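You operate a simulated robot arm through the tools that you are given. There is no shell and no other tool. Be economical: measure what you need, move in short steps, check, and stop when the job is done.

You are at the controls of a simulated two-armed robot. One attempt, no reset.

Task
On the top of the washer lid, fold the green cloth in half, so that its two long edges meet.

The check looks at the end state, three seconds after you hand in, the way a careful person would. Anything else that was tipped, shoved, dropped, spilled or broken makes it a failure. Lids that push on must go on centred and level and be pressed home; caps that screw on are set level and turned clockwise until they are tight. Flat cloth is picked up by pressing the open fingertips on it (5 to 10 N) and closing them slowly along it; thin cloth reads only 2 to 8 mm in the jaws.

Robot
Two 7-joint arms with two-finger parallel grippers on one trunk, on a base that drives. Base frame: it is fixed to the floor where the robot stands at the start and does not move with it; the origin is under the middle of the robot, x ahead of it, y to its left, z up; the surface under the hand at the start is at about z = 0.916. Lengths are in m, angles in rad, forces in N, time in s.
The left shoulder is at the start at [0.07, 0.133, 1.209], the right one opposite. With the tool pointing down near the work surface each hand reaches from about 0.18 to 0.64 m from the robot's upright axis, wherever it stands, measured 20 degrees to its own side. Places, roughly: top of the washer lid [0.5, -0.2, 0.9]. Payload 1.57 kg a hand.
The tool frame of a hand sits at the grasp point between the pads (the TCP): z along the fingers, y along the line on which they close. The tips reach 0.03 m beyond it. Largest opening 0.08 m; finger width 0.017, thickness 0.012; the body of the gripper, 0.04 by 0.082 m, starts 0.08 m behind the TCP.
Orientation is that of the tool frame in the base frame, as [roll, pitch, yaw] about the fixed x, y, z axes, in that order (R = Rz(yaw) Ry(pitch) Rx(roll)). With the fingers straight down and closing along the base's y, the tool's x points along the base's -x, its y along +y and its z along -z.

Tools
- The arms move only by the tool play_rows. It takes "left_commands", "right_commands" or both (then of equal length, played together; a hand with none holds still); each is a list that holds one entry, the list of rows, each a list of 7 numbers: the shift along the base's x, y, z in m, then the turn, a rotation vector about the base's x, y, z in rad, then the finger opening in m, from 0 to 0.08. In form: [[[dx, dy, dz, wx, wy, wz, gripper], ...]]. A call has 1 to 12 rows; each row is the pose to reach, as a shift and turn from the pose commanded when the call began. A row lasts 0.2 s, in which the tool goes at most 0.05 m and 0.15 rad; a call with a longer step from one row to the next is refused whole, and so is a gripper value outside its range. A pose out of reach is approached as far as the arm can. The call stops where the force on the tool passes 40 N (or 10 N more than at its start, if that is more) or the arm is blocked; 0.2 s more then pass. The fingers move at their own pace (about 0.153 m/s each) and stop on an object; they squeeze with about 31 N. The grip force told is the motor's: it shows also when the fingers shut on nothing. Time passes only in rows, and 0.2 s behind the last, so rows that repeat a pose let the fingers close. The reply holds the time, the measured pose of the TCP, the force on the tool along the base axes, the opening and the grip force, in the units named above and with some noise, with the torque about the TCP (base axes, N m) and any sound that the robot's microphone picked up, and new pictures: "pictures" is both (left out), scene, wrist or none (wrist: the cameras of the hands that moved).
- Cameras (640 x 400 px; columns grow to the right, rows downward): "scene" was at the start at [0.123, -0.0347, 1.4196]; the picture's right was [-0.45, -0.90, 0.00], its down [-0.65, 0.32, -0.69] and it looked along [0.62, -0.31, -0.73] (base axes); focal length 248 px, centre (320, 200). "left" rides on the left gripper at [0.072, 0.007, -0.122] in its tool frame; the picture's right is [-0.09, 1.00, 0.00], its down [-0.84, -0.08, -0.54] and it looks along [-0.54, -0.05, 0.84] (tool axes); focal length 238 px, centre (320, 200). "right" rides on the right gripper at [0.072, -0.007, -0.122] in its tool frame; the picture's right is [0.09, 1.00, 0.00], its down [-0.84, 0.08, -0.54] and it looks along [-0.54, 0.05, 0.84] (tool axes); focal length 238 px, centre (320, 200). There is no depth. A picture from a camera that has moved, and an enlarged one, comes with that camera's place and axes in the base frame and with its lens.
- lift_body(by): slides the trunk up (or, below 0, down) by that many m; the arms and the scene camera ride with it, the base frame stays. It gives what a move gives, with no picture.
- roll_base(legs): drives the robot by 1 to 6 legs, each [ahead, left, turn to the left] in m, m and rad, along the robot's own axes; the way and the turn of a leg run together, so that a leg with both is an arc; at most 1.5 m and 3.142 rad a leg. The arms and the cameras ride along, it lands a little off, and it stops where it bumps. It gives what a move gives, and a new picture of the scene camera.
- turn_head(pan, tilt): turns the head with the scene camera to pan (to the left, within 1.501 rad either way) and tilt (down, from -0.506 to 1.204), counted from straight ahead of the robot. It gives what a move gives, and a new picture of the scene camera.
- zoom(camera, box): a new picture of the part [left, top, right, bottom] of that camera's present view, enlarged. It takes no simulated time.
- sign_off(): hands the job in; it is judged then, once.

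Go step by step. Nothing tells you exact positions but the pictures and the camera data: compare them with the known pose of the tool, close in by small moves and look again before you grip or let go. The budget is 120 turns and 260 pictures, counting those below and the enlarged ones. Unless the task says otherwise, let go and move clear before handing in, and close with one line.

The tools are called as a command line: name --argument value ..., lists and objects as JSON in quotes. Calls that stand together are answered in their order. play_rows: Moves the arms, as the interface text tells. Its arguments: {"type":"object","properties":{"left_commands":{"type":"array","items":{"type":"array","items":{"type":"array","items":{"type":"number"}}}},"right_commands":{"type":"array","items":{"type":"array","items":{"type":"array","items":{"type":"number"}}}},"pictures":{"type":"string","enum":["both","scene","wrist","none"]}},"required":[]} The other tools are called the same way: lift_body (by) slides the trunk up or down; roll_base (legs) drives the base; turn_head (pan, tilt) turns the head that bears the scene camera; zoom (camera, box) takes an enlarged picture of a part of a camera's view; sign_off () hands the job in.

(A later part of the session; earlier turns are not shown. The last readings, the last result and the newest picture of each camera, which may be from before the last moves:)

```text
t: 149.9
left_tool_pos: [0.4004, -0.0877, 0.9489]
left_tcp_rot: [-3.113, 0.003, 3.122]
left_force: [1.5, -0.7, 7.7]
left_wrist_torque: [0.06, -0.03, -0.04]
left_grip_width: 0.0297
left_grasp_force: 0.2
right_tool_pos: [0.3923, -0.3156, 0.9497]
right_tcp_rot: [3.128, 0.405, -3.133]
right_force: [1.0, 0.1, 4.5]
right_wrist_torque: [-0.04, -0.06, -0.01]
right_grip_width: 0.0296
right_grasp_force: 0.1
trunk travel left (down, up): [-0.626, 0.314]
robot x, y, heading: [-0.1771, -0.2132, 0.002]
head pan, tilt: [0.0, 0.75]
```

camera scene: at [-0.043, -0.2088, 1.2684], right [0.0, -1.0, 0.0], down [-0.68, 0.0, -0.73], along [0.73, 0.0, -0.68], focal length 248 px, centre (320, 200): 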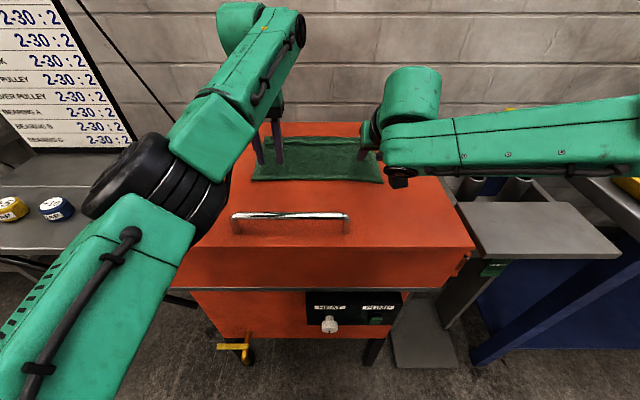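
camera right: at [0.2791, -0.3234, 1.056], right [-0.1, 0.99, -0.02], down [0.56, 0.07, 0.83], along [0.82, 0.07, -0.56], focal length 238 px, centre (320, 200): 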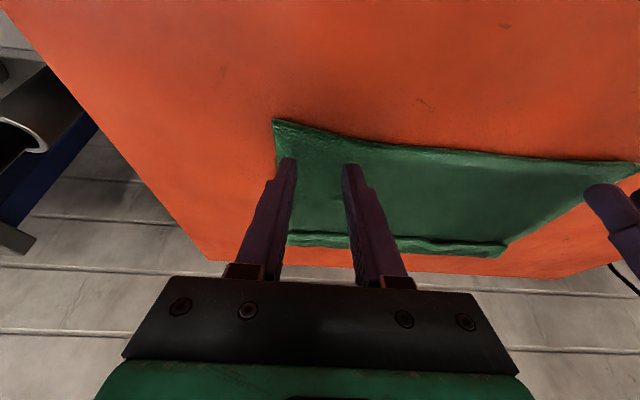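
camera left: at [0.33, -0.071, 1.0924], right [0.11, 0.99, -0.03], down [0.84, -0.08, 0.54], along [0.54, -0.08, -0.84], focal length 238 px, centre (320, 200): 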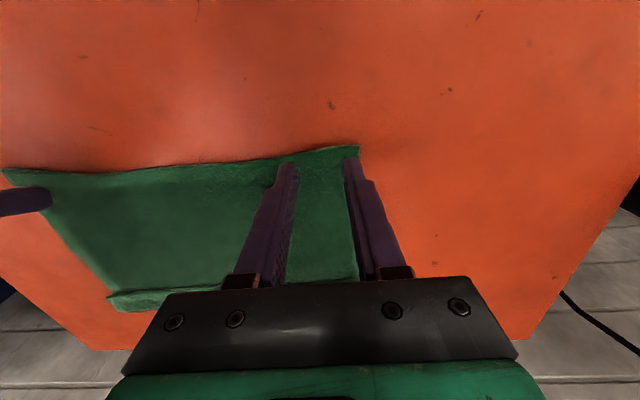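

Good contact forces. I'll close slowly.

play_rows --left_commands '[[[0, 0, 0, 0, 0, 0, 0.027], [0, 0, 0, 0, 0, 0, 0.024], [0, 0, 0, 0, 0, 0, 0.021], [0, 0, 0, 0, 0, 0, 0.018], [0, 0, 0, 0, 0, 0, 0.015], [0, 0, 0, 0, 0, 0, 0.012], [0, 0, 0, 0, 0, 0, 0.009], [0, 0, 0, 0, 0, 0, 0.006], [0, 0, 0, 0, 0, 0, 0.003], [0, 0, 0, 0, 0, 0, 0.0], [0, 0, 0, 0, 0, 0, 0.0]]]' --right_commands '[[[0, 0, -0.0008, 0, 0, 0, 0.027], [0, 0, -0.0008, 0, 0, 0, 0.024], [0, 0, -0.0008, 0, 0, 0, 0.021], [0, 0, -0.0008, 0, 0, 0, 0.018], [0, 0, -0.0008, 0, 0, 0, 0.015], [0, 0, -0.0008, 0, 0, 0, 0.012], [0, 0, -0.0008, 0, 0, 0, 0.009], [0, 0, -0.0008, 0, 0, 0, 0.006], [0, 0, -0.0008, 0, 0, 0, 0.003], [0, 0, -0.0008, 0, 0, 0, 0.0], [0, 0, -0.0008, 0, 0, 0, 0.0]]]' --pictures "wrist"

```text
t: 152.3
left_tool_pos: [0.3986, -0.0887, 0.9497]
left_tcp_rot: [-3.113, 0.004, 3.125]
left_force: [0.5, -0.6, 2.4]
left_wrist_torque: [0.06, -0.02, 0.02]
left_grip_width: 0.0001
left_grasp_force: 22.3
right_tool_pos: [0.3893, -0.3146, 0.9492]
right_tcp_rot: [3.128, 0.403, -3.133]
right_force: [0.6, -0.9, 17.7]
right_wrist_torque: [-0.12, -0.1, 0.02]
right_grip_width: 0.0037
right_grasp_force: 25.0
trunk travel left (down, up): [-0.626, 0.314]
robot x, y, heading: [-0.178, -0.2133, 0.002]
head pan, tilt: [0.0, 0.75]
camera right: at [0.2769, -0.3237, 1.0323], right [-0.1, 0.99, -0.02], down [0.56, 0.07, 0.83], along [0.83, 0.07, -0.56], focal length 238 px, centre (320, 200)
camera left: at [0.3264, -0.0762, 1.0711], right [0.11, 0.99, -0.03], down [0.84, -0.08, 0.54], along [0.54, -0.08, -0.84], focal length 238 px, centre (320, 200)
```

right: 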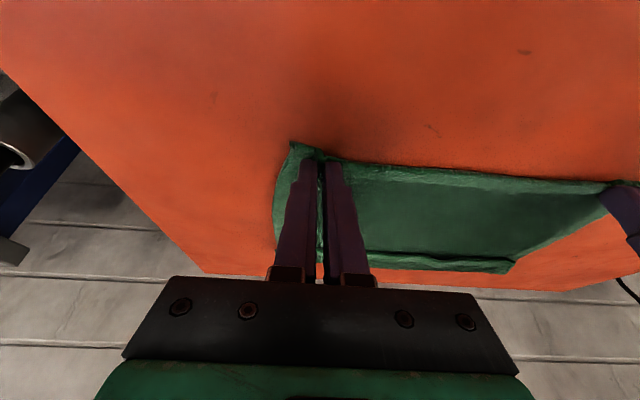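
left: 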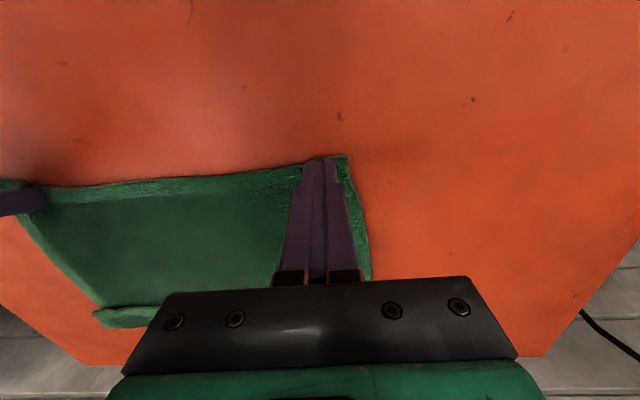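

The right hand has the cloth, but the left slipped and closed empty. I'll re-open the left, shift it a few mm further onto the cloth, press a bit more, and close again.

play_rows --left_commands '[[[0, 0, 0.008, 0, 0, 0, 0.01], [0.002, 0, 0.008, 0, 0, 0, 0.03], [0.004, 0, 0.008, 0, 0, 0, 0.03], [0.004, 0, 0.004, 0, 0, 0, 0.03], [0.004, 0, 0.0, 0, 0, 0, 0.03], [0.004, 0, -0.001, 0, 0, 0, 0.03]]]' --pictures "wrist"

```text
t: 153.8
left_tool_pos: [0.4019, -0.0868, 0.9502]
left_tcp_rot: [-3.112, 0.0, 3.123]
left_force: [-0.8, -0.4, 4.5]
left_wrist_torque: [0.07, 0.06, 0.0]
left_grip_width: 0.0298
left_grasp_force: 0.0
right_tool_pos: [0.3897, -0.3156, 0.9491]
right_tcp_rot: [3.127, 0.406, -3.133]
right_force: [2.5, -0.9, 17.9]
right_wrist_torque: [-0.11, -0.11, 0.03]
right_grip_width: 0.0039
right_grasp_force: 24.5
trunk travel left (down, up): [-0.626, 0.314]
robot x, y, heading: [-0.1786, -0.2107, 0.003]
head pan, tilt: [0.0, 0.75]
camera left: at [0.3304, -0.0762, 1.0709], right [0.11, 0.99, -0.03], down [0.83, -0.08, 0.55], along [0.54, -0.08, -0.84], focal length 238 px, centre (320, 200)
```

left: 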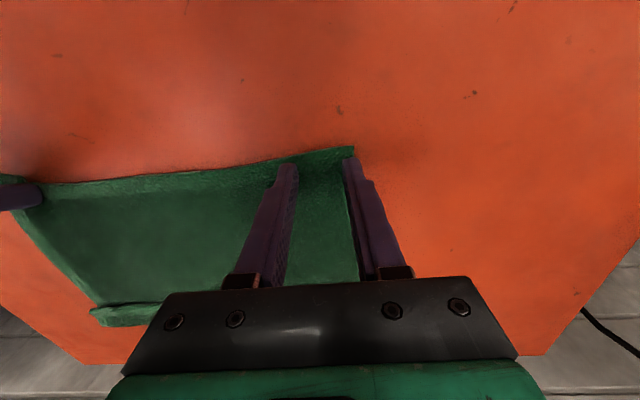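

The outer finger sits right at the cloth's side edge, so I'll shift it inward 1 cm, level the hand, and press to about 8 N before closing.

play_rows --left_commands '[[[0, 0, 0.006, 0.015, 0, 0, 0.03], [0, -0.006, 0.006, 0.03, 0, 0, 0.03], [0, -0.011, 0.006, 0.03, 0, 0, 0.03], [0, -0.011, 0.002, 0.03, 0, 0, 0.03], [0, -0.011, -0.001, 0.03, 0, 0, 0.03], [0, -0.011, -0.0018, 0.03, 0, 0, 0.03], [0, -0.011, -0.0018, 0.03, 0, 0, 0.03]]]' --pictures "none"

```text
t: 155.3
left_tool_pos: [0.4027, -0.1002, 0.9489]
left_tcp_rot: [3.14, 0.005, 3.12]
left_force: [2.4, -1.2, 15.8]
left_wrist_torque: [0.03, -0.07, -0.01]
left_grip_width: 0.0298
left_grasp_force: 0.0
right_tool_pos: [0.3891, -0.316, 0.9493]
right_tcp_rot: [3.128, 0.404, -3.133]
right_force: [4.4, 0.4, 15.8]
right_wrist_torque: [-0.09, -0.2, 0.0]
right_grip_width: 0.0036
right_grasp_force: 23.9
trunk travel left (down, up): [-0.626, 0.314]
robot x, y, heading: [-0.1824, -0.2111, 0.0]
head pan, tilt: [0.0, 0.75]
```

play_rows --left_commands '[[[0, 0, 0.0008, 0, 0, 0, 0.03], [0, 0, 0.0008, 0, 0, 0, 0.027], [0, 0, 0.0008, 0, 0, 0, 0.024], [0, 0, 0.0008, 0, 0, 0, 0.021], [0, 0, 0.0008, 0, 0, 0, 0.018], [0, 0, 0.0008, 0, 0, 0, 0.015], [0, 0, 0.0008, 0, 0, 0, 0.012], [0, 0, 0.0008, 0, 0, 0, 0.009], [0, 0, 0.0008, 0, 0, 0, 0.006], [0, 0, 0.0008, 0, 0, 0, 0.003], [0, 0, 0.0008, 0, 0, 0, 0.0], [0, 0, 0.0008, 0, 0, 0, 0.0]]]' --pictures "wrist"

```text
t: 157.9
left_tool_pos: [0.4027, -0.0983, 0.9484]
left_tcp_rot: [3.141, 0.002, 3.123]
left_force: [-0.5, -8.9, 11.9]
left_wrist_torque: [-0.28, 0.04, -0.03]
left_grip_width: 0.0036
left_grasp_force: 25.2
right_tool_pos: [0.3906, -0.3161, 0.9496]
right_tcp_rot: [3.129, 0.405, -3.133]
right_force: [2.0, 5.9, 13.4]
right_wrist_torque: [0.15, -0.11, 0.09]
right_grip_width: 0.0036
right_grasp_force: 24.7
trunk travel left (down, up): [-0.626, 0.314]
robot x, y, heading: [-0.1778, -0.2077, 0.008]
head pan, tilt: [0.0, 0.75]
camera left: at [0.3305, -0.0913, 1.0704], right [0.11, 0.99, 0.0], down [0.83, -0.09, 0.54], along [0.54, -0.06, -0.84], focal length 238 px, centre (320, 200)
```

left: 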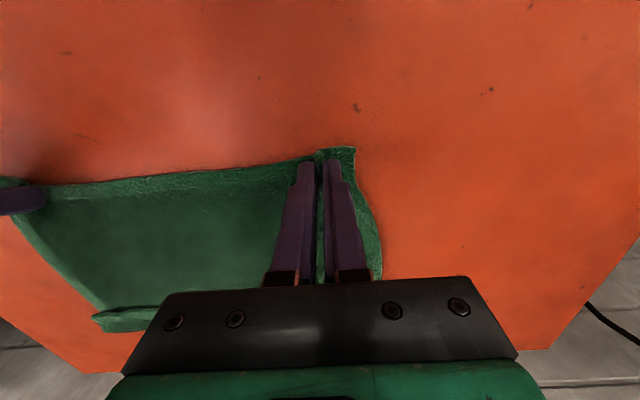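

Both grips are good at 3.6 mm. I'll lift as a curtain with the trunk while moving slightly forward.

lift_body --by 0.1

roll_base --legs '[[0.06, 0, 0]]'

lift_body --by 0.16

zoom --camera "scene" --box '[180, 120, 460, 295]'

zoom --camera "left" --box '[0, 0, 640, 400]'

zoom --camera "right" --box '[0, 0, 640, 400]'

```text
t: 159.3
left_tool_pos: [0.4061, -0.0994, 1.0478]
left_tcp_rot: [3.14, -0.003, 3.125]
left_force: [-0.1, -8.3, -0.7]
left_wrist_torque: [-0.24, 0.05, -0.02]
left_grip_width: 0.0038
left_grasp_force: 24.7
right_tool_pos: [0.3934, -0.3151, 1.046]
right_tcp_rot: [3.128, 0.399, -3.132]
right_force: [0.6, 8.6, -0.3]
right_wrist_torque: [0.24, 0.0, 0.09]
right_grip_width: 0.0039
right_grasp_force: 24.5
trunk travel left (down, up): [-0.726, 0.214]
robot x, y, heading: [-0.1786, -0.2066, 0.007]
head pan, tilt: [0.0, 0.75]
```

```text
t: 160.2
left_tool_pos: [0.462, -0.0985, 1.0512]
left_tcp_rot: [-3.141, 0.002, 3.122]
left_force: [-0.8, -8.5, -0.9]
left_wrist_torque: [-0.24, -0.04, -0.04]
left_grip_width: 0.0039
left_grasp_force: 25.1
right_tool_pos: [0.4489, -0.3155, 1.0498]
right_tcp_rot: [3.127, 0.406, -3.133]
right_force: [0.7, 8.6, -0.4]
right_wrist_torque: [0.23, 0.01, 0.12]
right_grip_width: 0.0035
right_grasp_force: 24.7
trunk travel left (down, up): [-0.726, 0.214]
robot x, y, heading: [-0.118, -0.21, -0.001]
head pan, tilt: [0.0, 0.75]
camera scene: at [0.0112, -0.2086, 1.3692], right [0.0, -1.0, 0.0], down [-0.68, 0.0, -0.73], along [0.73, 0.0, -0.68], focal length 248 px, centre (320, 200)
```

scene: 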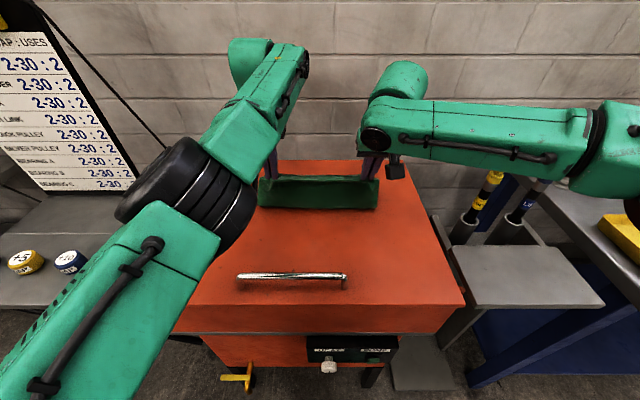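

```text
t: 162.1
left_tool_pos: [0.4663, -0.0978, 1.207]
left_tcp_rot: [-3.141, -0.001, 3.122]
left_force: [-0.1, -6.5, 0.0]
left_wrist_torque: [-0.23, 0.0, -0.07]
left_grip_width: 0.0038
left_grasp_force: 24.4
right_tool_pos: [0.4533, -0.3153, 1.2077]
right_tcp_rot: [3.126, 0.4, -3.133]
right_force: [-0.6, 8.3, 0.4]
right_wrist_torque: [0.24, 0.0, 0.09]
right_grip_width: 0.0036
right_grasp_force: 24.7
trunk travel left (down, up): [-0.886, 0.054]
robot x, y, heading: [-0.1172, -0.2106, 0.001]
head pan, tilt: [0.0, 0.75]
```

```text
2.29 times, centred on (320, 208) of scene
camera zoom: at [0.0162, -0.2087, 1.5285], right [0.0, -1.0, 0.0], down [-0.68, 0.0, -0.73], along [0.73, 0.0, -0.68], focal length 566 px, centre (320, 183)
```

zoom: 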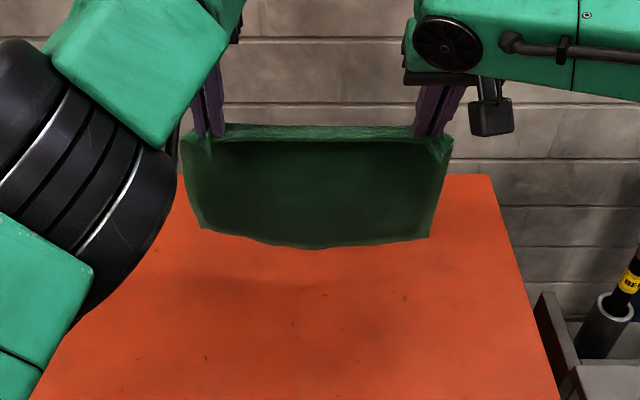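

```text
1.00 times, centred on (320, 200) of left (not enlarged: the box is as wide or as high as the picture)
camera zoom: at [0.3946, -0.0911, 1.3285], right [0.11, 0.99, 0.0], down [0.84, -0.09, 0.54], along [0.54, -0.06, -0.84], focal length 238 px, centre (320, 200)
```

zoom: 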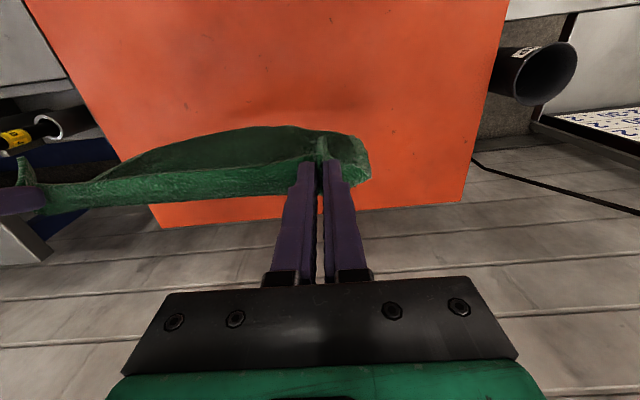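

```text
1.00 times, centred on (320, 200) of right (not enlarged: the box is as wide or as high as the picture)
camera zoom: at [0.3398, -0.3238, 1.2906], right [-0.1, 0.99, -0.02], down [0.56, 0.07, 0.83], along [0.82, 0.07, -0.56], focal length 238 px, centre (320, 200)
```

zoom: 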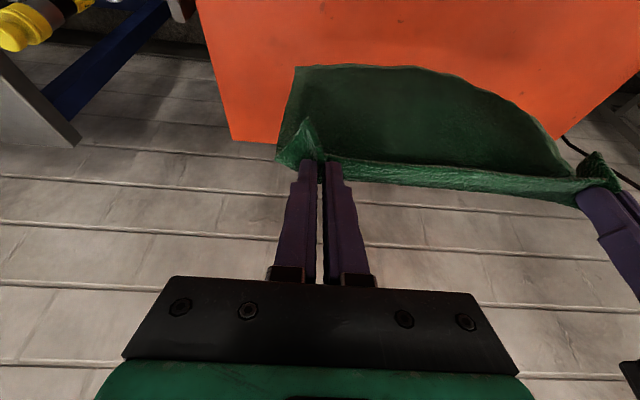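

It hangs straight and symmetric, and the hem has dropped out. I'll lower it with slight forward motion so the belly goes away from me.

lift_body --by -0.07

roll_base --legs '[[0.025, 0, 0]]'

lift_body --by -0.04

roll_base --legs '[[0.02, 0, 0]]'

zoom --camera "scene" --box '[180, 120, 460, 295]'

zoom --camera "left" --box '[0, 0, 640, 400]'

zoom --camera "right" --box '[0, 0, 640, 400]'

```text
t: 163.2
left_tool_pos: [0.4663, -0.0983, 1.1366]
left_tcp_rot: [-3.141, -0.001, 3.122]
left_force: [0.0, -7.5, 0.1]
left_wrist_torque: [-0.23, -0.01, -0.05]
left_grip_width: 0.0039
left_grasp_force: 24.8
right_tool_pos: [0.4535, -0.3154, 1.1365]
right_tcp_rot: [3.128, 0.4, -3.133]
right_force: [0.1, 8.5, 0.6]
right_wrist_torque: [0.25, 0.01, 0.04]
right_grip_width: 0.0036
right_grasp_force: 24.9
trunk travel left (down, up): [-0.816, 0.124]
robot x, y, heading: [-0.119, -0.2076, 0.001]
head pan, tilt: [0.0, 0.75]
```

```text
t: 164.0
left_tool_pos: [0.4854, -0.1002, 1.1406]
left_tcp_rot: [-3.141, 0.003, 3.122]
left_force: [-0.9, -8.4, -0.2]
left_wrist_torque: [-0.27, -0.05, -0.05]
left_grip_width: 0.0037
left_grasp_force: 24.8
right_tool_pos: [0.472, -0.3153, 1.1406]
right_tcp_rot: [3.128, 0.404, -3.13]
right_force: [0.2, 7.8, -0.2]
right_wrist_torque: [0.22, -0.02, 0.06]
right_grip_width: 0.0038
right_grasp_force: 24.7
trunk travel left (down, up): [-0.816, 0.124]
robot x, y, heading: [-0.0949, -0.2048, -0.001]
head pan, tilt: [0.0, 0.75]
camera scene: at [0.0333, -0.2085, 1.4593], right [0.0, -1.0, 0.0], down [-0.68, 0.0, -0.73], along [0.73, 0.0, -0.68], focal length 248 px, centre (320, 200)
```

scene: 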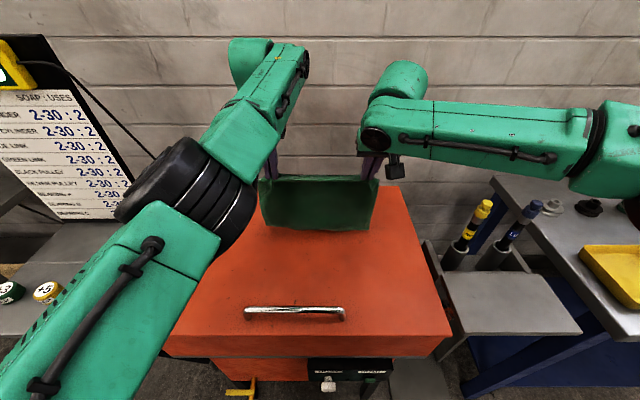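

```text
t: 164.8
left_tool_pos: [0.4915, -0.0989, 1.0971]
left_tcp_rot: [-3.141, -0.002, 3.122]
left_force: [0.4, -6.6, -0.7]
left_wrist_torque: [-0.19, 0.01, -0.02]
left_grip_width: 0.0038
left_grasp_force: 24.8
right_tool_pos: [0.4773, -0.3148, 1.0968]
right_tcp_rot: [3.126, 0.4, -3.132]
right_force: [-0.2, 7.3, -0.7]
right_wrist_torque: [0.2, -0.03, 0.05]
right_grip_width: 0.0034
right_grasp_force: 24.5
trunk travel left (down, up): [-0.776, 0.164]
robot x, y, heading: [-0.0931, -0.2089, 0.004]
head pan, tilt: [0.0, 0.75]
```

```text
t: 165.6
left_tool_pos: [0.5069, -0.0992, 1.0993]
left_tcp_rot: [3.142, 0.002, 3.122]
left_force: [-1.2, -7.1, 0.6]
left_wrist_torque: [-0.23, -0.04, -0.03]
left_grip_width: 0.0039
left_grasp_force: 24.5
right_tool_pos: [0.4933, -0.3145, 1.0996]
right_tcp_rot: [3.127, 0.403, -3.133]
right_force: [-0.2, 7.8, 0.9]
right_wrist_torque: [0.2, -0.05, 0.1]
right_grip_width: 0.0036
right_grasp_force: 24.6
trunk travel left (down, up): [-0.776, 0.164]
robot x, y, heading: [-0.0731, -0.2077, 0.001]
head pan, tilt: [0.0, 0.75]
camera scene: at [0.0547, -0.2084, 1.4192], right [0.0, -1.0, 0.0], down [-0.68, 0.0, -0.73], along [0.73, 0.0, -0.68], focal length 248 px, centre (320, 200)
```

scene: 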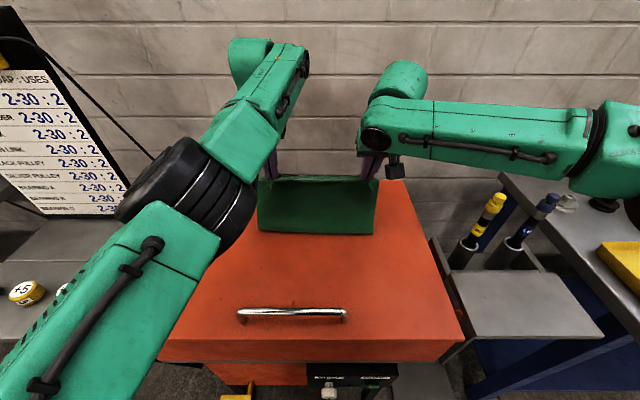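

```text
2.29 times, centred on (320, 208) of scene
camera zoom: at [0.0547, -0.2084, 1.4192], right [0.0, -1.0, 0.0], down [-0.68, 0.0, -0.73], along [0.73, 0.0, -0.68], focal length 566 px, centre (320, 183)
```

zoom: 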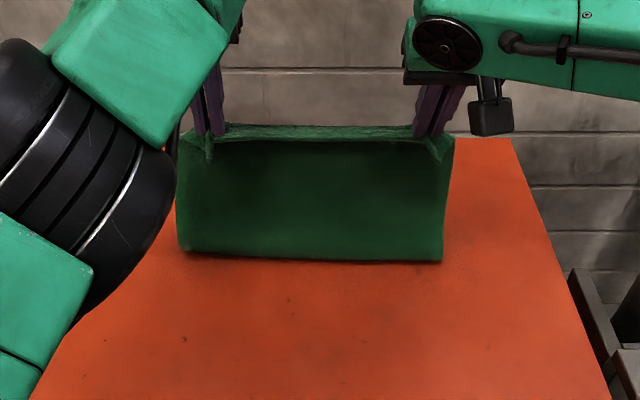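

```text
1.00 times, centred on (320, 200) of left (not enlarged: the box is as wide or as high as the picture)
camera zoom: at [0.4338, -0.091, 1.2211], right [0.11, 0.99, 0.0], down [0.83, -0.09, 0.54], along [0.54, -0.06, -0.84], focal length 238 px, centre (320, 200)
```

zoom: 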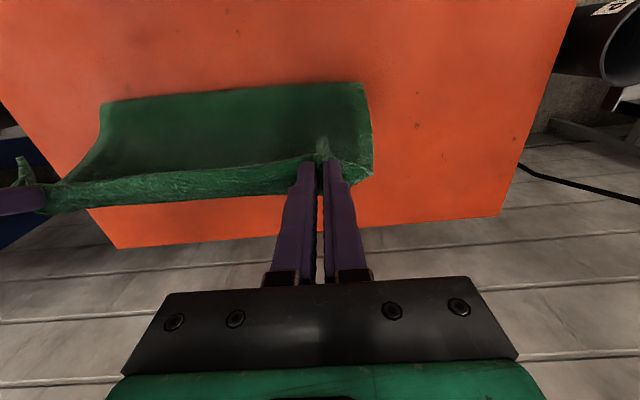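

```text
1.00 times, centred on (320, 200) of right (not enlarged: the box is as wide or as high as the picture)
camera zoom: at [0.3792, -0.3234, 1.1829], right [-0.1, 0.99, -0.02], down [0.55, 0.07, 0.83], along [0.83, 0.07, -0.56], focal length 238 px, centre (320, 200)
```

zoom: 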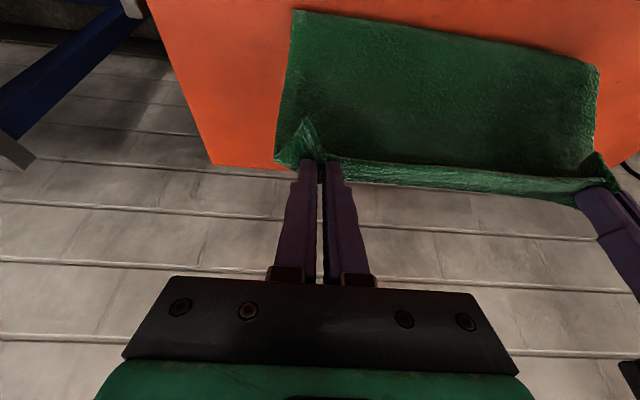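

The bottom edge touches at x≈.465–.48 and the slack seems to be behind, away from me. I'll continue lowering vertically.

lift_body --by -0.05

zoom --camera "scene" --box '[180, 120, 460, 295]'

zoom --camera "left" --box '[0, 0, 640, 400]'

zoom --camera "right" --box '[0, 0, 640, 400]'

```text
t: 166.5
left_tool_pos: [0.5099, -0.0986, 1.0459]
left_tcp_rot: [-3.142, -0.002, 3.122]
left_force: [0.4, -6.2, -0.1]
left_wrist_torque: [-0.21, 0.0, -0.01]
left_grip_width: 0.0037
left_grasp_force: 24.6
right_tool_pos: [0.4967, -0.3136, 1.0469]
right_tcp_rot: [3.126, 0.399, -3.134]
right_force: [-0.4, 7.4, -0.1]
right_wrist_torque: [0.2, -0.02, 0.07]
right_grip_width: 0.0035
right_grasp_force: 24.5
trunk travel left (down, up): [-0.726, 0.214]
robot x, y, heading: [-0.0725, -0.2094, 0.002]
head pan, tilt: [0.0, 0.75]
```

```text
2.29 times, centred on (320, 208) of scene
camera zoom: at [0.0609, -0.2085, 1.3685], right [0.0, -1.0, 0.0], down [-0.68, 0.0, -0.73], along [0.73, 0.0, -0.68], focal length 566 px, centre (320, 183)
```

zoom: 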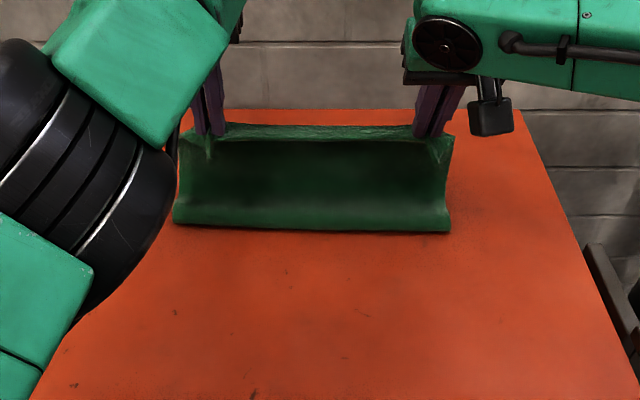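

```text
1.00 times, centred on (320, 200) of left (not enlarged: the box is as wide or as high as the picture)
camera zoom: at [0.4391, -0.0912, 1.1685], right [0.11, 0.99, 0.0], down [0.84, -0.09, 0.54], along [0.54, -0.06, -0.84], focal length 238 px, centre (320, 200)
```

zoom: 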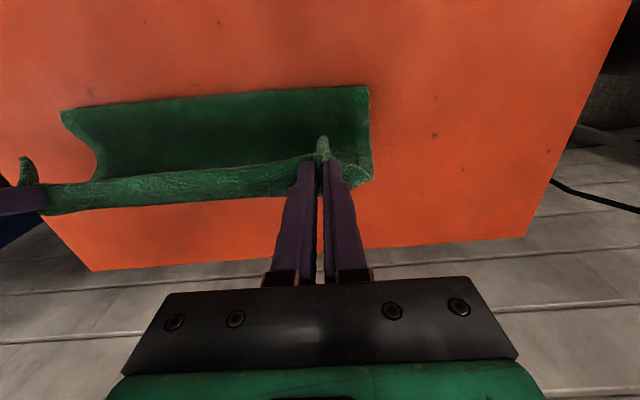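

```text
1.00 times, centred on (320, 200) of right (not enlarged: the box is as wide or as high as the picture)
camera zoom: at [0.3842, -0.3232, 1.1306], right [-0.1, 0.99, -0.02], down [0.56, 0.07, 0.83], along [0.82, 0.07, -0.56], focal length 238 px, centre (320, 200)
```

zoom: 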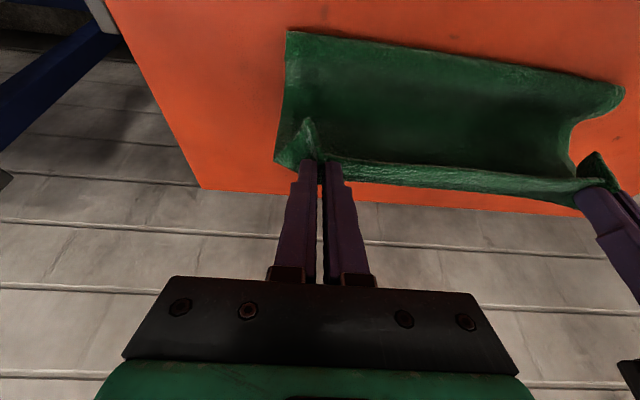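

lift_body --by -0.045

zoom --camera "scene" --box '[220, 130, 420, 255]'

zoom --camera "left" --box '[0, 0, 640, 400]'

zoom --camera "right" --box '[200, 0, 640, 275]'

```text
t: 167.4
left_tool_pos: [0.5109, -0.0993, 1.0015]
left_tcp_rot: [-3.141, -0.002, 3.121]
left_force: [0.6, -7.1, 0.6]
left_wrist_torque: [-0.22, -0.01, -0.01]
left_grip_width: 0.0037
left_grasp_force: 24.9
right_tool_pos: [0.497, -0.3143, 1.0036]
right_tcp_rot: [3.125, 0.402, -3.133]
right_force: [-0.2, 6.9, -0.1]
right_wrist_torque: [0.2, -0.03, 0.05]
right_grip_width: 0.0035
right_grasp_force: 23.9
trunk travel left (down, up): [-0.681, 0.259]
robot x, y, heading: [-0.0704, -0.2124, 0.003]
head pan, tilt: [0.0, 0.75]
```

```text
3.20 times, centred on (320, 192) of scene
camera zoom: at [0.0599, -0.2084, 1.3236], right [0.0, -1.0, 0.0], down [-0.68, 0.0, -0.73], along [0.73, 0.0, -0.68], focal length 792 px, centre (320, 224)
```

zoom: 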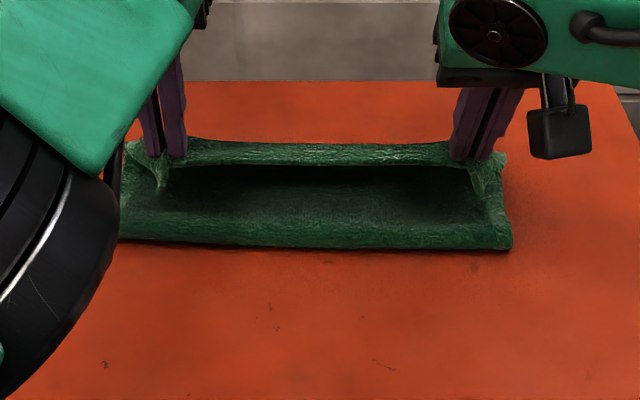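

```text
1.00 times, centred on (320, 200) of left (not enlarged: the box is as wide or as high as the picture)
camera zoom: at [0.4383, -0.0911, 1.1239], right [0.11, 0.99, 0.0], down [0.84, -0.09, 0.54], along [0.54, -0.06, -0.84], focal length 238 px, centre (320, 200)
```

zoom: 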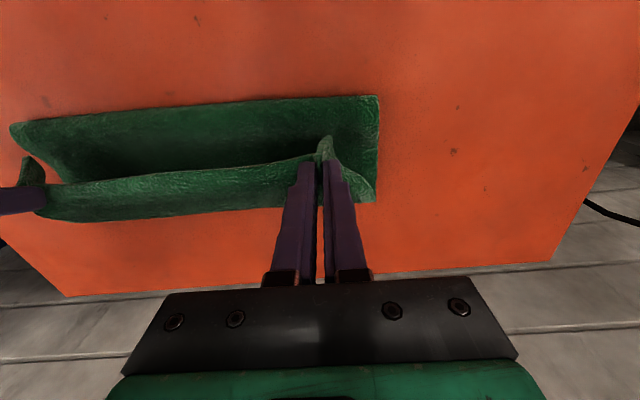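

```text
1.45 times, centred on (420, 138) of right
camera zoom: at [0.3835, -0.3233, 1.086], right [-0.1, 0.99, -0.02], down [0.56, 0.07, 0.83], along [0.82, 0.07, -0.56], focal length 347 px, centre (174, 291)
```

zoom: 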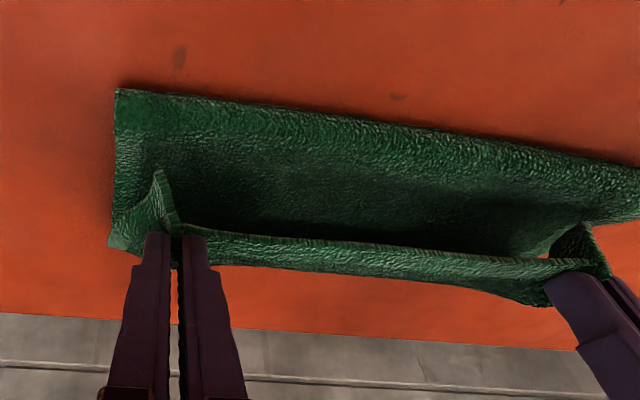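

The slack settled towards me, so this is a fold with its crease near me at x≈.475 and the bottom edge further out. That's fine: it just needs the top edge laid exactly on the bottom edge with the top layer taut. I'll lower further so I can see the bottom edge beyond my hands.

lift_body --by -0.036

zoom --camera "left" --box '[0, 50, 480, 350]'

zoom --camera "right" --box '[200, 0, 640, 275]'

zoom --camera "scene" --box '[220, 130, 420, 255]'

```text
t: 168.2
left_tool_pos: [0.5104, -0.0983, 0.9648]
left_tcp_rot: [3.141, -0.002, 3.12]
left_force: [-0.8, -6.9, 0.5]
left_wrist_torque: [-0.22, -0.01, -0.04]
left_grip_width: 0.0037
left_grasp_force: 25.2
right_tool_pos: [0.4975, -0.315, 0.967]
right_tcp_rot: [3.126, 0.401, -3.133]
right_force: [0.4, 6.7, 0.0]
right_wrist_torque: [0.24, -0.01, 0.06]
right_grip_width: 0.0038
right_grasp_force: 24.2
trunk travel left (down, up): [-0.645, 0.295]
robot x, y, heading: [-0.073, -0.216, -0.002]
head pan, tilt: [0.0, 0.75]
```

```text
1.33 times, centred on (240, 200) of left
camera zoom: at [0.4383, -0.0911, 1.0879], right [0.11, 0.99, 0.0], down [0.84, -0.09, 0.54], along [0.54, -0.06, -0.84], focal length 318 px, centre (427, 200)
```

zoom: 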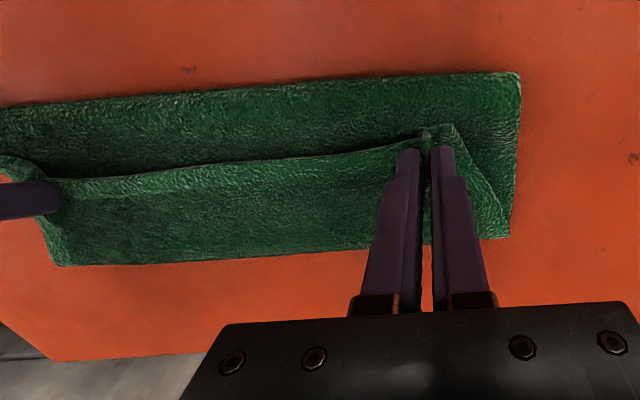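

```text
1.45 times, centred on (420, 138) of right
camera zoom: at [0.3835, -0.3233, 1.05], right [-0.1, 0.99, -0.02], down [0.56, 0.07, 0.83], along [0.82, 0.07, -0.56], focal length 347 px, centre (174, 291)
```

zoom: 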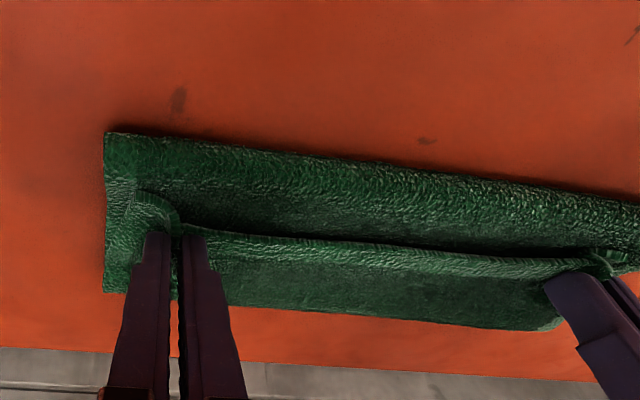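

```text
3.20 times, centred on (320, 192) of scene
camera zoom: at [0.06, -0.2084, 1.2876], right [0.0, -1.0, 0.0], down [-0.68, 0.0, -0.73], along [0.73, 0.0, -0.68], focal length 792 px, centre (320, 224)
```

zoom: 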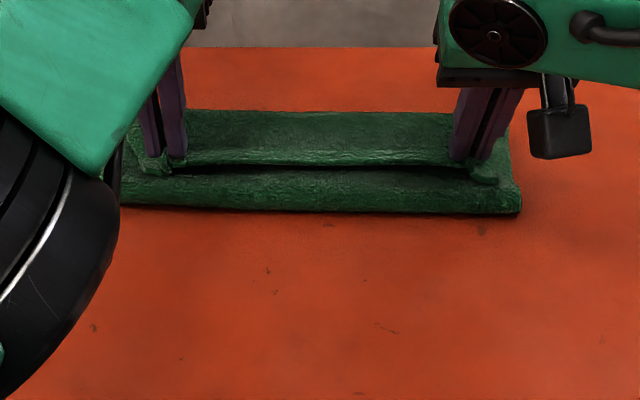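

This is in fact the fold I wanted. The gripped edge is on top pointing towards me, the body runs away to a crease at x≈.58, and returns underneath to the near line at x≈.47. I just need to bring the top edge back about 3 cm to meet the near edge.

roll_base --legs '[[-0.025, 0, 0]]'

zoom --camera "left" --box '[0, 50, 480, 350]'

zoom --camera "right" --box '[200, 0, 640, 275]'

zoom --camera "scene" --box '[220, 110, 420, 235]'

```text
t: 169.0
left_tool_pos: [0.4873, -0.0993, 0.9639]
left_tcp_rot: [3.141, -0.005, 3.123]
left_force: [-0.4, -7.5, -0.3]
left_wrist_torque: [-0.19, 0.05, -0.04]
left_grip_width: 0.0037
left_grasp_force: 24.7
right_tool_pos: [0.4753, -0.3149, 0.9637]
right_tcp_rot: [3.126, 0.395, -3.133]
right_force: [0.6, 7.9, -0.2]
right_wrist_torque: [0.22, 0.03, 0.04]
right_grip_width: 0.0036
right_grasp_force: 24.3
trunk travel left (down, up): [-0.645, 0.295]
robot x, y, heading: [-0.0966, -0.2087, 0.001]
head pan, tilt: [0.0, 0.75]
camera scene: at [0.039, -0.2087, 1.287], right [0.0, -1.0, 0.0], down [-0.68, 0.0, -0.73], along [0.73, 0.0, -0.68], focal length 248 px, centre (320, 200)
```

scene: 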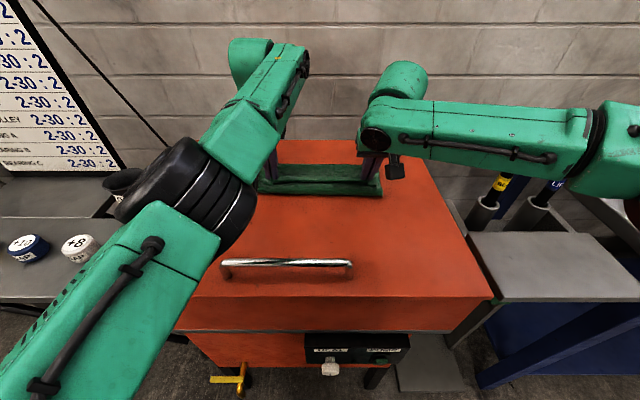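

```text
1.33 times, centred on (240, 200) of left
camera zoom: at [0.4167, -0.0914, 1.0859], right [0.11, 0.99, 0.0], down [0.84, -0.09, 0.54], along [0.53, -0.06, -0.84], focal length 318 px, centre (427, 200)
```

zoom: 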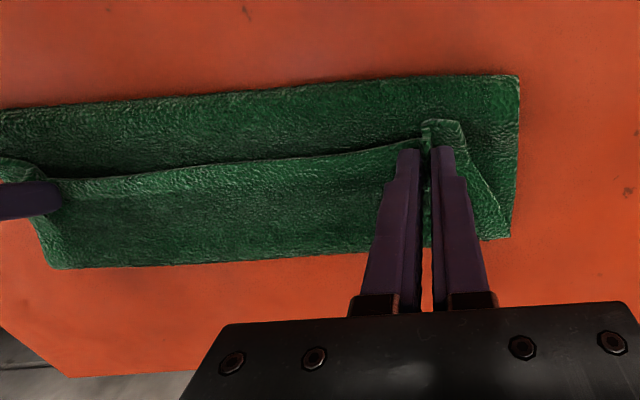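

```text
1.45 times, centred on (420, 138) of right
camera zoom: at [0.3617, -0.3237, 1.0481], right [-0.1, 0.99, -0.02], down [0.56, 0.07, 0.82], along [0.82, 0.07, -0.57], focal length 347 px, centre (174, 291)
```

zoom: 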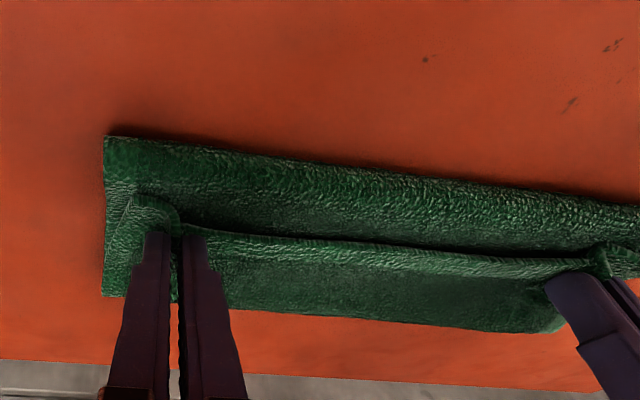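

```text
3.20 times, centred on (320, 172) of scene
camera zoom: at [0.039, -0.2087, 1.287], right [0.0, -1.0, 0.0], down [-0.68, 0.0, -0.73], along [0.73, 0.0, -0.68], focal length 792 px, centre (320, 288)
```

zoom: 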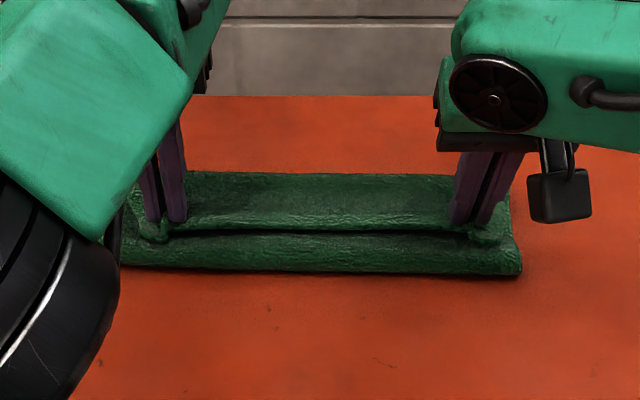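

The whole stack slid along with the hands. I'll raise the top edge a little to decouple it, move back, and lower again.

lift_body --by 0.045

roll_base --legs '[[-0.05, 0, 0]]'

zoom --camera "right" --box '[200, 0, 640, 275]'

zoom --camera "scene" --box '[220, 110, 420, 235]'

zoom --camera "left" --box '[0, 50, 480, 350]'

```text
t: 169.9
left_tool_pos: [0.485, -0.0997, 1.0102]
left_tcp_rot: [-3.14, -0.005, 3.121]
left_force: [0.7, -7.1, 0.2]
left_wrist_torque: [-0.19, 0.0, -0.06]
left_grip_width: 0.0038
left_grasp_force: 24.6
right_tool_pos: [0.4721, -0.3148, 1.0102]
right_tcp_rot: [3.126, 0.398, -3.132]
right_force: [0.1, 6.5, 1.0]
right_wrist_torque: [0.23, -0.02, 0.05]
right_grip_width: 0.0037
right_grasp_force: 23.9
trunk travel left (down, up): [-0.69, 0.25]
robot x, y, heading: [-0.0992, -0.2076, 0.007]
head pan, tilt: [0.0, 0.75]
```

```text
t: 170.8
left_tool_pos: [0.4395, -0.0986, 1.008]
left_tcp_rot: [-3.139, -0.007, 3.123]
left_force: [0.4, -6.7, 0.1]
left_wrist_torque: [-0.22, 0.03, 0.0]
left_grip_width: 0.0039
left_grasp_force: 25.1
right_tool_pos: [0.426, -0.3153, 1.009]
right_tcp_rot: [3.125, 0.395, -3.133]
right_force: [0.5, 6.8, 0.3]
right_wrist_torque: [0.2, 0.03, 0.04]
right_grip_width: 0.0037
right_grasp_force: 24.6
trunk travel left (down, up): [-0.69, 0.25]
robot x, y, heading: [-0.1472, -0.2094, 0.003]
head pan, tilt: [0.0, 0.75]
camera scene: at [-0.0098, -0.2088, 1.332], right [0.0, -1.0, 0.0], down [-0.68, 0.0, -0.73], along [0.73, 0.0, -0.68], focal length 248 px, centre (320, 200)
```

scene: 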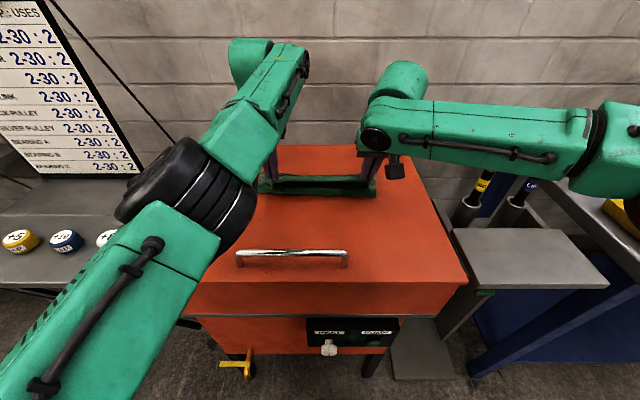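

```text
1.45 times, centred on (420, 138) of right
camera zoom: at [0.3128, -0.3237, 1.0928], right [-0.1, 0.99, -0.02], down [0.56, 0.07, 0.82], along [0.82, 0.07, -0.57], focal length 347 px, centre (174, 291)
```

zoom: 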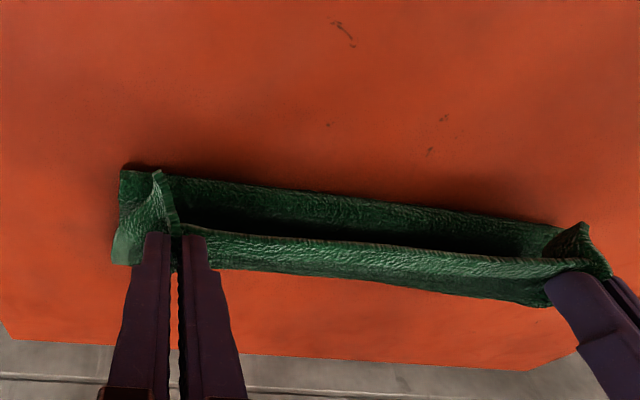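

```text
3.20 times, centred on (320, 172) of scene
camera zoom: at [-0.0098, -0.2088, 1.332], right [0.0, -1.0, 0.0], down [-0.68, 0.0, -0.73], along [0.73, 0.0, -0.68], focal length 792 px, centre (320, 288)
```

zoom: 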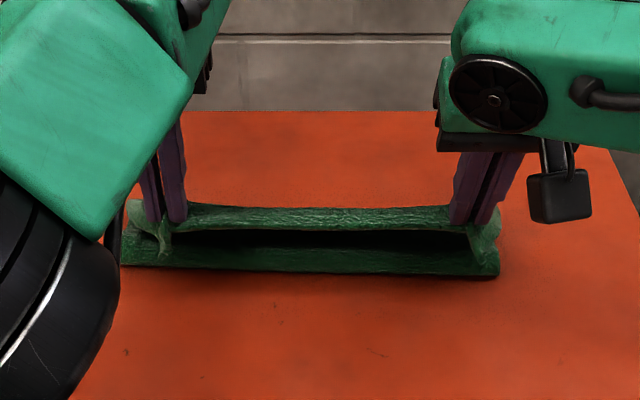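

```text
1.33 times, centred on (240, 200) of left
camera zoom: at [0.3677, -0.0915, 1.1304], right [0.11, 0.99, 0.0], down [0.84, -0.09, 0.54], along [0.53, -0.06, -0.84], focal length 318 px, centre (427, 200)
```

zoom: 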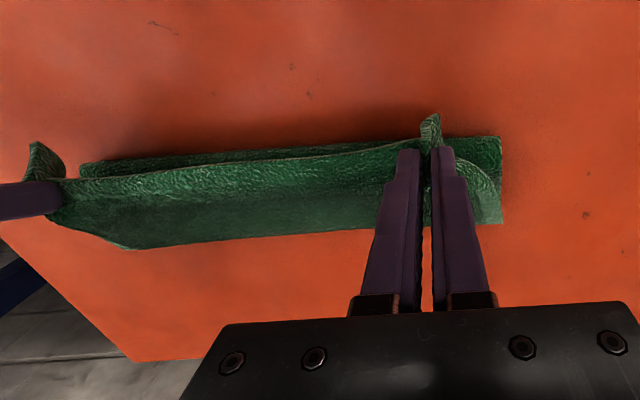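

It decoupled: the near line stayed at x≈.454 while the gripped edge moved over it to x≈.43. I'll lower while moving forward about 1.5 cm to set the edge right above it.

lift_body --by -0.025

roll_base --legs '[[0.012, 0, 0]]'

lift_body --by -0.022

zoom --camera "right" --box '[200, 0, 640, 275]'

zoom --camera "scene" --box '[220, 110, 420, 235]'

zoom --camera "left" --box '[0, 50, 480, 350]'

```text
t: 171.5
left_tool_pos: [0.4346, -0.1005, 0.9862]
left_tcp_rot: [-3.14, -0.001, 3.122]
left_force: [-0.1, -6.7, 0.3]
left_wrist_torque: [-0.2, -0.03, -0.03]
left_grip_width: 0.0039
left_grasp_force: 24.8
right_tool_pos: [0.4217, -0.3144, 0.9865]
right_tcp_rot: [3.126, 0.4, -3.133]
right_force: [-0.2, 6.0, 0.4]
right_wrist_torque: [0.19, -0.02, 0.03]
right_grip_width: 0.0036
right_grasp_force: 24.4
trunk travel left (down, up): [-0.665, 0.275]
robot x, y, heading: [-0.1476, -0.2151, -0.001]
head pan, tilt: [0.0, 0.75]
```

```text
t: 172.3
left_tool_pos: [0.4449, -0.1006, 0.9869]
left_tcp_rot: [-3.14, 0.001, 3.121]
left_force: [-0.2, -6.8, -0.2]
left_wrist_torque: [-0.15, -0.01, -0.06]
left_grip_width: 0.0035
left_grasp_force: 24.4
right_tool_pos: [0.4318, -0.3151, 0.9875]
right_tcp_rot: [3.127, 0.403, -3.133]
right_force: [-0.4, 6.5, 0.0]
right_wrist_torque: [0.19, -0.04, 0.08]
right_grip_width: 0.004
right_grasp_force: 24.5
trunk travel left (down, up): [-0.665, 0.275]
robot x, y, heading: [-0.1324, -0.2106, 0.004]
head pan, tilt: [0.0, 0.75]
camera scene: at [-0.0052, -0.2087, 1.3079], right [0.0, -1.0, 0.0], down [-0.68, 0.0, -0.73], along [0.73, 0.0, -0.68], focal length 248 px, centre (320, 200)
```

scene: 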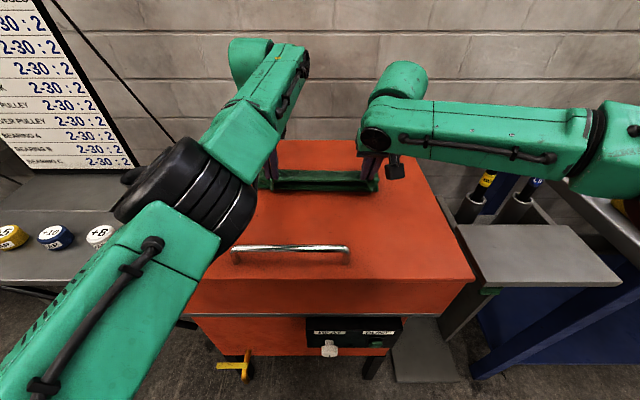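

```text
t: 172.9
left_tool_pos: [0.4486, -0.0997, 0.9643]
left_tcp_rot: [-3.141, 0.0, 3.121]
left_force: [-0.4, -4.8, 0.3]
left_wrist_torque: [-0.2, -0.03, -0.03]
left_grip_width: 0.004
left_grasp_force: 24.6
right_tool_pos: [0.4343, -0.3138, 0.9644]
right_tcp_rot: [3.127, 0.399, -3.133]
right_force: [0.4, 6.2, 0.9]
right_wrist_torque: [0.14, -0.01, 0.06]
right_grip_width: 0.0035
right_grasp_force: 24.5
trunk travel left (down, up): [-0.643, 0.297]
robot x, y, heading: [-0.1369, -0.2111, 0.006]
head pan, tilt: [0.0, 0.75]
```

```text
1.45 times, centred on (420, 138) of right
camera zoom: at [0.321, -0.3235, 1.0476], right [-0.1, 0.99, -0.02], down [0.56, 0.07, 0.83], along [0.82, 0.07, -0.56], focal length 347 px, centre (174, 291)
```

zoom: 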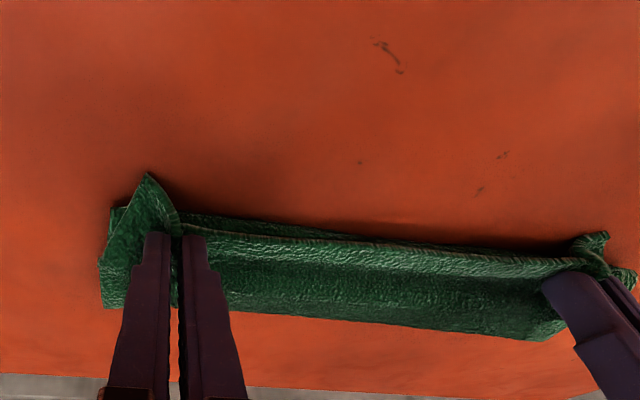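

```text
3.20 times, centred on (320, 172) of scene
camera zoom: at [-0.0024, -0.2087, 1.2855], right [0.0, -1.0, 0.0], down [-0.68, 0.0, -0.73], along [0.73, 0.0, -0.68], focal length 792 px, centre (320, 288)
```

zoom: 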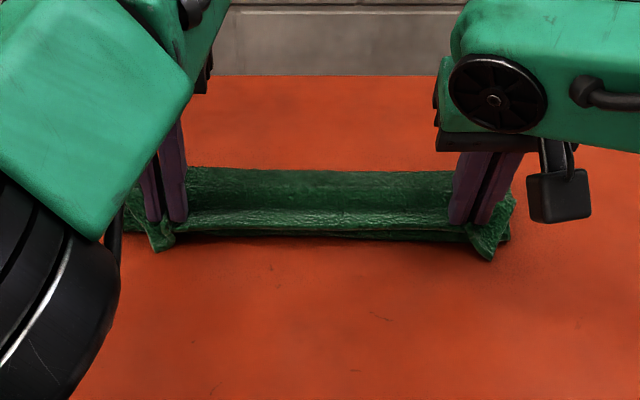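

```text
1.33 times, centred on (240, 200) of left
camera zoom: at [0.3759, -0.0919, 1.0854], right [0.11, 0.99, 0.0], down [0.84, -0.09, 0.54], along [0.54, -0.06, -0.84], focal length 318 px, centre (427, 200)
```

zoom: 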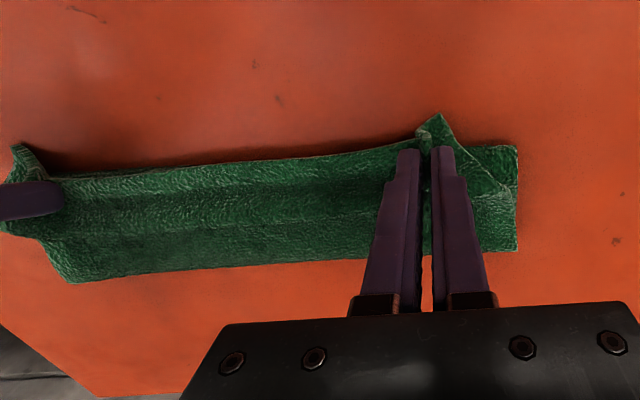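

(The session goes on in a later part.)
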